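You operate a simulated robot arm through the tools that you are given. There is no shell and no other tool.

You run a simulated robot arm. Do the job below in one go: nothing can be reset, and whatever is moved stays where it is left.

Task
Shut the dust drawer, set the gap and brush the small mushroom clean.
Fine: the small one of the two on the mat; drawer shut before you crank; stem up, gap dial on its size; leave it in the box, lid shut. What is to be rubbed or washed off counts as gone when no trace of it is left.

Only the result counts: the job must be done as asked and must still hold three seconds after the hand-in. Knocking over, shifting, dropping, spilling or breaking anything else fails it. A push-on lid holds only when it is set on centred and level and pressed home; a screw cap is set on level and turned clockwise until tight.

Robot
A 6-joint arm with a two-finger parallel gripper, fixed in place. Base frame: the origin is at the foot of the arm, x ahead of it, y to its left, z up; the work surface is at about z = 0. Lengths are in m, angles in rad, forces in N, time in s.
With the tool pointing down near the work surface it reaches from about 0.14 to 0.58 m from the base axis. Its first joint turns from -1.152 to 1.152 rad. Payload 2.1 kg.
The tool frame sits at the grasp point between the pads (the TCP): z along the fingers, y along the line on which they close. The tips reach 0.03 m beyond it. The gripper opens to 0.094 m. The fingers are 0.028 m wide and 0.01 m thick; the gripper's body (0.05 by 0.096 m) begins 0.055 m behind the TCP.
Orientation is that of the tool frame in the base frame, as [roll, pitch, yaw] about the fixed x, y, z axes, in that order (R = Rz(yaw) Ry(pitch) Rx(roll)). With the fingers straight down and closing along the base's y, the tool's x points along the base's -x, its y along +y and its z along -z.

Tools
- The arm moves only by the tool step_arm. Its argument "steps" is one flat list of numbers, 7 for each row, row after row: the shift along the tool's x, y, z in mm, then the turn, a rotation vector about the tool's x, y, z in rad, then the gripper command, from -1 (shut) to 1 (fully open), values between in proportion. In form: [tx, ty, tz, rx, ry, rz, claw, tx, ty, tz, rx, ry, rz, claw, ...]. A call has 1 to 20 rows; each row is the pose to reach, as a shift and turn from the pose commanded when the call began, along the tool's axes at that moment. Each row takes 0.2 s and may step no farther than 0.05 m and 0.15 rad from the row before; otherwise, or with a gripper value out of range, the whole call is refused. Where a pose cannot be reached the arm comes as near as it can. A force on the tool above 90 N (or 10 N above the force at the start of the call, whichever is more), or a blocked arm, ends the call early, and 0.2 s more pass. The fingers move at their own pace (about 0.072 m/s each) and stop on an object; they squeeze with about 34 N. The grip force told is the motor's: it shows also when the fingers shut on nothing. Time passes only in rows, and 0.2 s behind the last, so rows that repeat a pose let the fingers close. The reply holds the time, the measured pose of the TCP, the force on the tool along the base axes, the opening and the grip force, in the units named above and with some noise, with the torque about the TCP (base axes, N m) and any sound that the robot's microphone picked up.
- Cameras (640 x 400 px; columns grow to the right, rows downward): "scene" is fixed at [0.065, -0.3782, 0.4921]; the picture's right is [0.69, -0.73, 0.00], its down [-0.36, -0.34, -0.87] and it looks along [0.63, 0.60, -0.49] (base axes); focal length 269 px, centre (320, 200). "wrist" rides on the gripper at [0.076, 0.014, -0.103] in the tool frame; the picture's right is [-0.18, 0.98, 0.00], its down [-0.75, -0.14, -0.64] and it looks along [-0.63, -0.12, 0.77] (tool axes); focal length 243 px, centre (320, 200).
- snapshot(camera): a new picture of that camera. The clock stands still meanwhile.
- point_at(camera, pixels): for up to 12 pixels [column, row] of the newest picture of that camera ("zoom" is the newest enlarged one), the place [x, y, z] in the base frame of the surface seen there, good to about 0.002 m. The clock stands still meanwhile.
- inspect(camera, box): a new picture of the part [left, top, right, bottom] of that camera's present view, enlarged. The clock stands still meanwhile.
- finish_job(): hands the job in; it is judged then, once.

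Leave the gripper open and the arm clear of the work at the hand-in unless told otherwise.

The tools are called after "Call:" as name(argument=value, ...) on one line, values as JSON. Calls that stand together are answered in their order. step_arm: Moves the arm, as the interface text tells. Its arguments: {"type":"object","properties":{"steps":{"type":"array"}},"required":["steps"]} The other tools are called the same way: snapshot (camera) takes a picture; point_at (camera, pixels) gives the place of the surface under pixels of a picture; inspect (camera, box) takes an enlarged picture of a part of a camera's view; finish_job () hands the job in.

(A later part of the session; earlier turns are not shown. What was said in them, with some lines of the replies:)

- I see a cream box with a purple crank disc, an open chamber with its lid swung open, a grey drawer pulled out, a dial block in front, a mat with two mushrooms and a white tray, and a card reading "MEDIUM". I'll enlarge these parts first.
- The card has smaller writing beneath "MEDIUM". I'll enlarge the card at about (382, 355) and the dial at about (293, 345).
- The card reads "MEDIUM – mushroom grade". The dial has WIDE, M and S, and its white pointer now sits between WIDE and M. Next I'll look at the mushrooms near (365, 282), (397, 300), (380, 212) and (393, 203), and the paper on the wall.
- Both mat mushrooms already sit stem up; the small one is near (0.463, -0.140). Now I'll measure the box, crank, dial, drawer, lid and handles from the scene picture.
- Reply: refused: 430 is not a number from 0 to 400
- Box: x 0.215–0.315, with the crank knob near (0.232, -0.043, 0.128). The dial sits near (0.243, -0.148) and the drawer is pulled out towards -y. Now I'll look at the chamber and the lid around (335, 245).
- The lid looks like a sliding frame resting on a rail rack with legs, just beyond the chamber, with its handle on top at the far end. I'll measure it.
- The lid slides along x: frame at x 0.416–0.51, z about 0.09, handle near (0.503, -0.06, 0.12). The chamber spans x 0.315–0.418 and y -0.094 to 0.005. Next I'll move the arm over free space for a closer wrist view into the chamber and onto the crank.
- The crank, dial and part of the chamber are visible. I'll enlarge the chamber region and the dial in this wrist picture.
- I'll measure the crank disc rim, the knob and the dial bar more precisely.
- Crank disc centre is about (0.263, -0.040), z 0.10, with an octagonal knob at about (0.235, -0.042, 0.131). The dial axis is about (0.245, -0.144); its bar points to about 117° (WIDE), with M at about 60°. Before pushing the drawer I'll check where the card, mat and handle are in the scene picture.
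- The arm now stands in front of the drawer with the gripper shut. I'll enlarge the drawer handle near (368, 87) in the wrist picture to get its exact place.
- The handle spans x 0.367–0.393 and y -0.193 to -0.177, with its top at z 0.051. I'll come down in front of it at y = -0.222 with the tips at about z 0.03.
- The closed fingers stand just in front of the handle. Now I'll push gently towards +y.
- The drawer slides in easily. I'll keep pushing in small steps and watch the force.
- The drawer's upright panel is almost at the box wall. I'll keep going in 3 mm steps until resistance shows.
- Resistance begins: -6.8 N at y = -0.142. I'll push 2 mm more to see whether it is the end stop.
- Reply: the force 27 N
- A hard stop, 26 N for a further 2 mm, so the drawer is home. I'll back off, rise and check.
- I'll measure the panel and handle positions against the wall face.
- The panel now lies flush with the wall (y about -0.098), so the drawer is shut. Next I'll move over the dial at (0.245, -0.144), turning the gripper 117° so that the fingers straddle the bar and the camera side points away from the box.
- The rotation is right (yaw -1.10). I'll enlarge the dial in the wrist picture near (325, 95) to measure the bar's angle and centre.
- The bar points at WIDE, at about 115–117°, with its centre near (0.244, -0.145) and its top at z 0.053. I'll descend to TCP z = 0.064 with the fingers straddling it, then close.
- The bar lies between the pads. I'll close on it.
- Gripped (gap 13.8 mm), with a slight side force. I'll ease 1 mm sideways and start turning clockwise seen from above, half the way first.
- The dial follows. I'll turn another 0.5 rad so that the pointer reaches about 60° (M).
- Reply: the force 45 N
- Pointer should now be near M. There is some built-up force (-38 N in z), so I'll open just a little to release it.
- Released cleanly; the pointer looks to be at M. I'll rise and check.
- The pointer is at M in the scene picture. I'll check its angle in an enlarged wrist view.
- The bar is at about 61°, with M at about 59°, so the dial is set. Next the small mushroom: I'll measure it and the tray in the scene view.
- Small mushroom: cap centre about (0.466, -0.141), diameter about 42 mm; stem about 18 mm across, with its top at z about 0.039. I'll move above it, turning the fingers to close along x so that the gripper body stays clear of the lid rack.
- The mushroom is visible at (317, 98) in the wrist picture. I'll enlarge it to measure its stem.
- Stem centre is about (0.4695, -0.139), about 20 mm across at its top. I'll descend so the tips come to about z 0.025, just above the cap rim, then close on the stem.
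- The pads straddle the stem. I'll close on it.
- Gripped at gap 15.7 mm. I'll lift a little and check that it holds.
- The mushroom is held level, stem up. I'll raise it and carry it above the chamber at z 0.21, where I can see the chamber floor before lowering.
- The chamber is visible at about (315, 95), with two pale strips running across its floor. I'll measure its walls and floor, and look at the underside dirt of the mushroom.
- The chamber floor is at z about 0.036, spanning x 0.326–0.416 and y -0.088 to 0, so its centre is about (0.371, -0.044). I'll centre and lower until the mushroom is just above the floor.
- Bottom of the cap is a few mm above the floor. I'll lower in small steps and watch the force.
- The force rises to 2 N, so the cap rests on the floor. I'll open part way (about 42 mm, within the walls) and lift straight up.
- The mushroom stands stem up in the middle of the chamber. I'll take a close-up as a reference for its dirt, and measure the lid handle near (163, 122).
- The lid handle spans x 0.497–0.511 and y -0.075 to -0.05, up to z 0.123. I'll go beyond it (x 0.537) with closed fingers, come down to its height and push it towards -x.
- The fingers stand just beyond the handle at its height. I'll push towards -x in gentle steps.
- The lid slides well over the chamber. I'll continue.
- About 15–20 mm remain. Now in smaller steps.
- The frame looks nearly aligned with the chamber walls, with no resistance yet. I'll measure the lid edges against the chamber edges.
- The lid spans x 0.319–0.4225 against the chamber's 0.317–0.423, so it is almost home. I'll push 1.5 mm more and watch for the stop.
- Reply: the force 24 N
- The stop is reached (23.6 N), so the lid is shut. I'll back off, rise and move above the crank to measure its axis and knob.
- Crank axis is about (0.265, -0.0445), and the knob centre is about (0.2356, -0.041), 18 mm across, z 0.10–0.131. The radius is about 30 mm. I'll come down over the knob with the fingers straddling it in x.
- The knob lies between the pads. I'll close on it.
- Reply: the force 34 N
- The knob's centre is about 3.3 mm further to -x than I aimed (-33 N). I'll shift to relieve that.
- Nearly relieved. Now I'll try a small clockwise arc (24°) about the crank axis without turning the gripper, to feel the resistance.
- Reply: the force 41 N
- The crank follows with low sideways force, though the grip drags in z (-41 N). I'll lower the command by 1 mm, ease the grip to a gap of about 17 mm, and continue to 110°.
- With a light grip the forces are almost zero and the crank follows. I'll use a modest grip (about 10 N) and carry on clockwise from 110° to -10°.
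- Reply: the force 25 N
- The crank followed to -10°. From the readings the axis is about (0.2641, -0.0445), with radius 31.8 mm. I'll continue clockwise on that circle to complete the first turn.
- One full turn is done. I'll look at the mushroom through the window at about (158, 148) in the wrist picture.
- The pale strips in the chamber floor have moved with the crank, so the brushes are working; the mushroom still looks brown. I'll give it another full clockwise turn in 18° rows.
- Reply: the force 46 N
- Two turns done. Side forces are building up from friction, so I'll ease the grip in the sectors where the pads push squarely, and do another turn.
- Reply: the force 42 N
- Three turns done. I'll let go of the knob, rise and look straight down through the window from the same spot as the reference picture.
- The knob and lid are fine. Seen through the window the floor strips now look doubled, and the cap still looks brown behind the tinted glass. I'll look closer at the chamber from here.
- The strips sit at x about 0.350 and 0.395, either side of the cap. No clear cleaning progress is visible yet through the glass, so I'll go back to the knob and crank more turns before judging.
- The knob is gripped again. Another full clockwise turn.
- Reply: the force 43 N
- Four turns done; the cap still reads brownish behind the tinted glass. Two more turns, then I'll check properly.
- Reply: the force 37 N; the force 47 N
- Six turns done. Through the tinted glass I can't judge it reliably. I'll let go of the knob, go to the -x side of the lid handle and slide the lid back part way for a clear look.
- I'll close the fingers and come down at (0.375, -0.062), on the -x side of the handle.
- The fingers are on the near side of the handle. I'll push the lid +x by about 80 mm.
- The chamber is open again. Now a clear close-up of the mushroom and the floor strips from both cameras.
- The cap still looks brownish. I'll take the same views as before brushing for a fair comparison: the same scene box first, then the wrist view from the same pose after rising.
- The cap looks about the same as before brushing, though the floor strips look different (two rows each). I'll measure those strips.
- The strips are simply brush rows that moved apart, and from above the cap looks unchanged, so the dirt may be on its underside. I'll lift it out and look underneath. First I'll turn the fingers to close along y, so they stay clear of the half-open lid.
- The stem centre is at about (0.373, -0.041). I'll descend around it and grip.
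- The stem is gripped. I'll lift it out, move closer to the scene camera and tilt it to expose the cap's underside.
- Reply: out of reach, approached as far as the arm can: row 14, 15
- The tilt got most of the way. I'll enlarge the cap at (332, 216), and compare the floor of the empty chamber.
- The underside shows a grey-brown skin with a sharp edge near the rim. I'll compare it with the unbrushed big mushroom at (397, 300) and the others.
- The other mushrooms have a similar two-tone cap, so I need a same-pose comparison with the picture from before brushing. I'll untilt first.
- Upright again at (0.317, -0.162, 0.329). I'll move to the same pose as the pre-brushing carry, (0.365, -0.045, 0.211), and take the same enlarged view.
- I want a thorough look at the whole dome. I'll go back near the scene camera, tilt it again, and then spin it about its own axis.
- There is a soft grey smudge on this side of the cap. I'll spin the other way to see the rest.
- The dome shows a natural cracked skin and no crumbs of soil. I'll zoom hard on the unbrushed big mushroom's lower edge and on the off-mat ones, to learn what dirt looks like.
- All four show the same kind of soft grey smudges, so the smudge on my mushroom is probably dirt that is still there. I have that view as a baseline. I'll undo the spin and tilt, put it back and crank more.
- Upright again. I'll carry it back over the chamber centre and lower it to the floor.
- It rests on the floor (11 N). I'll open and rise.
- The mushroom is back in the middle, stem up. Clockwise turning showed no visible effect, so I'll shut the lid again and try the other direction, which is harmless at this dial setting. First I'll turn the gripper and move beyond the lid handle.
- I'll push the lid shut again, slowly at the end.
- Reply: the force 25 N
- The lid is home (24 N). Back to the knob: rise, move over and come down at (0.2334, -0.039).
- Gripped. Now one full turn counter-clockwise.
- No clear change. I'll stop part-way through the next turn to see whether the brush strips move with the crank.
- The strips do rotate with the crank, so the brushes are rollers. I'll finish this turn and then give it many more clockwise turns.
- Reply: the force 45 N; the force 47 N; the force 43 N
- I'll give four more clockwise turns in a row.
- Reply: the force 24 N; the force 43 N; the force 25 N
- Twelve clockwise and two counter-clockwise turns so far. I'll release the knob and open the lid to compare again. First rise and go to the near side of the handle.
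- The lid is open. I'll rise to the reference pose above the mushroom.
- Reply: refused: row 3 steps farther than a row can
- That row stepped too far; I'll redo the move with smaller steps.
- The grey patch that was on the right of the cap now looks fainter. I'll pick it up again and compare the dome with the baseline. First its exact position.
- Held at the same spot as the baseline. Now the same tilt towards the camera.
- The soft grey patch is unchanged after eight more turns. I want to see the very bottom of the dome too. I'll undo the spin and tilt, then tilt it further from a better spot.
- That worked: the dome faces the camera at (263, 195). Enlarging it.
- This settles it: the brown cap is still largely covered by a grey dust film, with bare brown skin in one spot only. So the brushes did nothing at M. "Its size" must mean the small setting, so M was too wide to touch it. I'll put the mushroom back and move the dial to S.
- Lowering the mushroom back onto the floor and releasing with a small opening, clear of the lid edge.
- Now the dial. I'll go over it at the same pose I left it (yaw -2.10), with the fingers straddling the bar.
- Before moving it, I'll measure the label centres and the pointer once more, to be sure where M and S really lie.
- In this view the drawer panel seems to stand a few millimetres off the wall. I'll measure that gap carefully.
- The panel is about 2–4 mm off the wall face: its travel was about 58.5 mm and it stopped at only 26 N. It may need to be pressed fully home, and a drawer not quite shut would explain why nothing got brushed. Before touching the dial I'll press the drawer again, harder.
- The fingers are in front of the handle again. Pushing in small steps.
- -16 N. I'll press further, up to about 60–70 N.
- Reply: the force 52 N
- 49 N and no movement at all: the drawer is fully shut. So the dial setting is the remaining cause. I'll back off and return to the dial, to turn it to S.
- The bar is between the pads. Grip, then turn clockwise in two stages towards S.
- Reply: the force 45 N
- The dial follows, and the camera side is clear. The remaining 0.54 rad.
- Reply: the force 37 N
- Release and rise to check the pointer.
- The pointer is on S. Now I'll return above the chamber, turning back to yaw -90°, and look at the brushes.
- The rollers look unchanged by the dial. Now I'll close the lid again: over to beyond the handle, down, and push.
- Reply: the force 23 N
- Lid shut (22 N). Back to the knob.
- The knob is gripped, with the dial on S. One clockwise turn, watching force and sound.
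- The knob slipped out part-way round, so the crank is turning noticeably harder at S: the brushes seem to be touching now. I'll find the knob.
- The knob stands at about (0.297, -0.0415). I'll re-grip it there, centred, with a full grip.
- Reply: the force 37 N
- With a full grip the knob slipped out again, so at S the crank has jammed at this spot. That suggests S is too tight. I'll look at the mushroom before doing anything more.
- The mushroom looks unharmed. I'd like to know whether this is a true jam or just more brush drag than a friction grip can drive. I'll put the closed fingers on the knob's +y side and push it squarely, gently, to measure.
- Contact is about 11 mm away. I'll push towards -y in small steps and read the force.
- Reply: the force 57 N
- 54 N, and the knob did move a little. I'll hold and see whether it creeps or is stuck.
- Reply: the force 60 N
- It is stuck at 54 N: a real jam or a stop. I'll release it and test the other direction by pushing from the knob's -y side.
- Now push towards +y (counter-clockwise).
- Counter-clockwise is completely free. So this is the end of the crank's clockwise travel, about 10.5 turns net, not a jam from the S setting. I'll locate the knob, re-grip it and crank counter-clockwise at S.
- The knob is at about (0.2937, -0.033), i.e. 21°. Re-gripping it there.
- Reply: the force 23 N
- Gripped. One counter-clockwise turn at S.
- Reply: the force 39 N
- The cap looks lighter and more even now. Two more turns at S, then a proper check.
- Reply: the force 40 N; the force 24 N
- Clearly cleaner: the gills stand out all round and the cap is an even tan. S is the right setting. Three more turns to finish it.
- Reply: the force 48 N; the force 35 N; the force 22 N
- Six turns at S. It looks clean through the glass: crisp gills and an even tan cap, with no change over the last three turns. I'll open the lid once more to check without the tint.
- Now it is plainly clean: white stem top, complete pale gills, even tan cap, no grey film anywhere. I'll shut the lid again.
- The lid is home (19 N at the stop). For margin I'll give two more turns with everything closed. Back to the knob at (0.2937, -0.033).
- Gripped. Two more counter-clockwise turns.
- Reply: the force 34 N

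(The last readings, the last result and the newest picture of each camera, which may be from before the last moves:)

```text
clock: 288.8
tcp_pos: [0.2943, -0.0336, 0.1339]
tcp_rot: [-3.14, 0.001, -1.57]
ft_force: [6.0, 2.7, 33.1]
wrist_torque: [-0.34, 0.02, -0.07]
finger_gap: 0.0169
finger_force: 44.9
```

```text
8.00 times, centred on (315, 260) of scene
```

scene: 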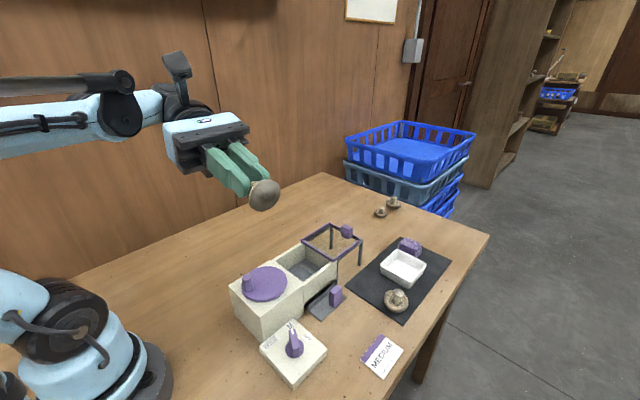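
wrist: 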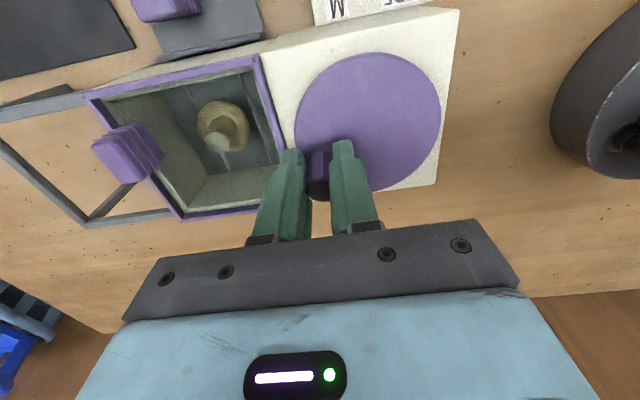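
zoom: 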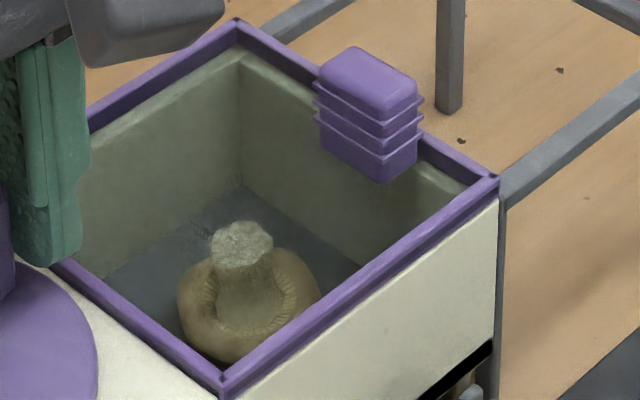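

Still clean and unchanged. I'll release the knob, rise, and move the arm clear with the gripper open.

Call:
step_arm(steps=[0, 0, 0, 0, 0, 0, -0.3, 0, 0, 0, 0, 0, 0, 0.1, 0, 0, -30, 0, 0, 0, 0.1, 0, 0, -70, 0, 0, 0, 0.5, 0, 0, -110, 0, 0, 0, 1, 0, 0, -150, 0, 0, 0, 1, 0, 0, -190, 0, 0, 0, 1, 0, 0, -225, 0, 0, 0, 1, 0, 0, -225, 0, 0, 0, 1])

Call:
snapshot(camera="scene")

Call:
snapshot(camera="wrist")

Call:
inspect(camera="scene", box=[220, 230, 370, 390])

```text
clock: 290.8
tcp_pos: [0.2954, -0.0333, 0.3597]
tcp_rot: [3.141, 0.001, -1.57]
ft_force: [0.7, 0.7, -0.2]
wrist_torque: [0.0, -0.02, -0.01]
finger_gap: 0.0939
finger_force: 0.0
```

```text
taken
```

scene: 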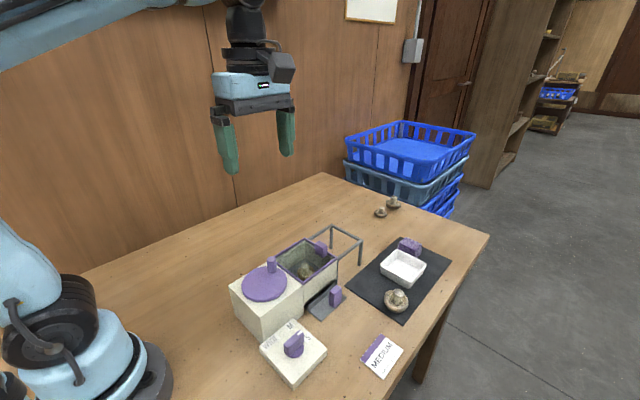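

```text
taken
```

wrist: 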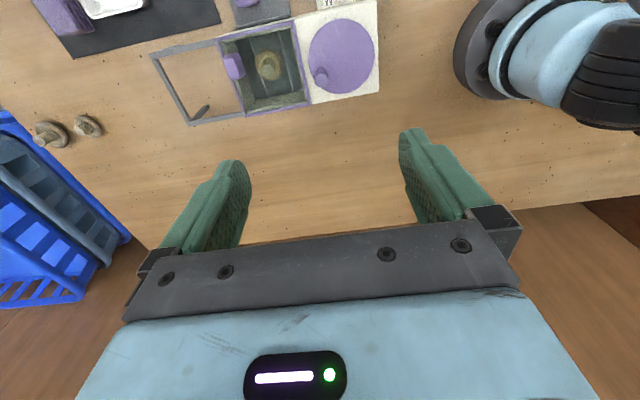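

```text
2.50 times, centred on (295, 310) of scene
```

zoom: 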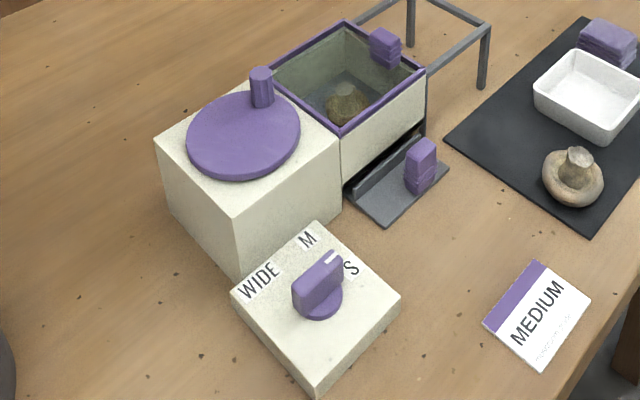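

Lid shut, drawer shut, mushroom stem up inside, other things untouched. A last check of the lid edges and the dial angle.

Call:
inspect(camera="scene", box=[255, 310, 335, 390])

Call:
point_at(camera="zoom", pixels=[[345, 130], [345, 110], [265, 175], [300, 150], [375, 165], [320, 170]])

Call:
inspect(camera="scene", box=[265, 230, 345, 300])

Call:
point_at(camera="zoom", pixels=[[315, 300], [510, 155], [340, 45], [150, 155], [315, 340], [512, 200], [330, 195], [330, 235]])

```text
5.00 times, centred on (295, 350) of scene
```

zoom: 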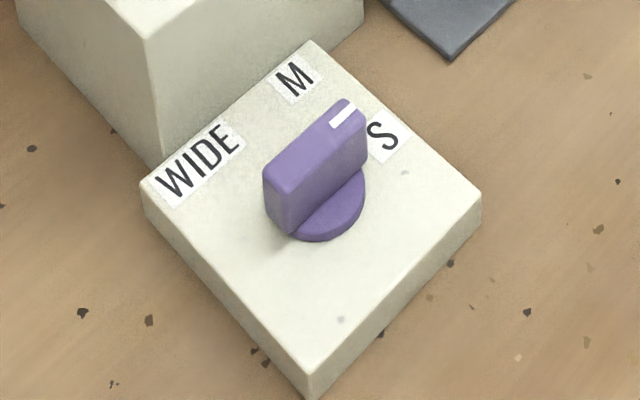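

```text
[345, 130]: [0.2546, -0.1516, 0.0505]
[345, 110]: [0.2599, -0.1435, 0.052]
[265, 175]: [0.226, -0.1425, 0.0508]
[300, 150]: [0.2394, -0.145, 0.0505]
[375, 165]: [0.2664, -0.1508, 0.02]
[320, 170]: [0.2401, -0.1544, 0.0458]
```

```text
5.71 times, centred on (305, 265) of scene
```

zoom: 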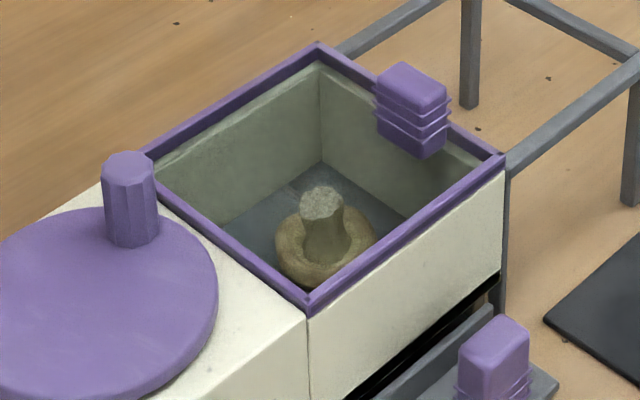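

```text
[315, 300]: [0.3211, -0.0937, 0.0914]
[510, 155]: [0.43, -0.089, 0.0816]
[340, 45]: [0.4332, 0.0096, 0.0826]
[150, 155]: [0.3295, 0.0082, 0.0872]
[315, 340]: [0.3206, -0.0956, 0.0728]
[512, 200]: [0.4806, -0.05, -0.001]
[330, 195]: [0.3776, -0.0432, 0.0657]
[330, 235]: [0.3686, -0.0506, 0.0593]
```

The dial bar lies at 0°, on S. The drawer and lid are both against their stops, the clean mushroom stands stem up in the box, and the gripper is open and clear. Handing in.

Call:
finish_job()

```text
The job is handed in.
```

The small mushroom from the mat is brushed clean. It stands stem up in the box with the lid shut, the drawer shut and the gap dial on S. I've handed the job in; the reply didn't say whether it passed.

- **Drawer:** I shut it before any cranking. Pressed again later with 49 N, it did not move.
- **Dial:** I first set it to M, because the card on the table reads "MEDIUM – mushroom grade". Fourteen turns at M left the grey dust untouched. At S the dust came off within about three turns, so I left the dial on S.
- **Brushing:** I gave it about eight turns at S. With the lid open after the sixth, the visible parts (stem top, gills and upper cap) showed no grey dust. I did not lift it out again to look at the underside of the cap.
- **Lid:** I opened it three times along the way to check the mushroom, and shut it against its stop each time.
- **Handling:** I lifted the mushroom out twice to look at it and set it back in the middle of the box, stem up.

The crank ran into the end of its clockwise travel at about 10.5 turns, so I did the rest counter-clockwise. Nothing else on the table was moved. The arm is clear and the gripper open.
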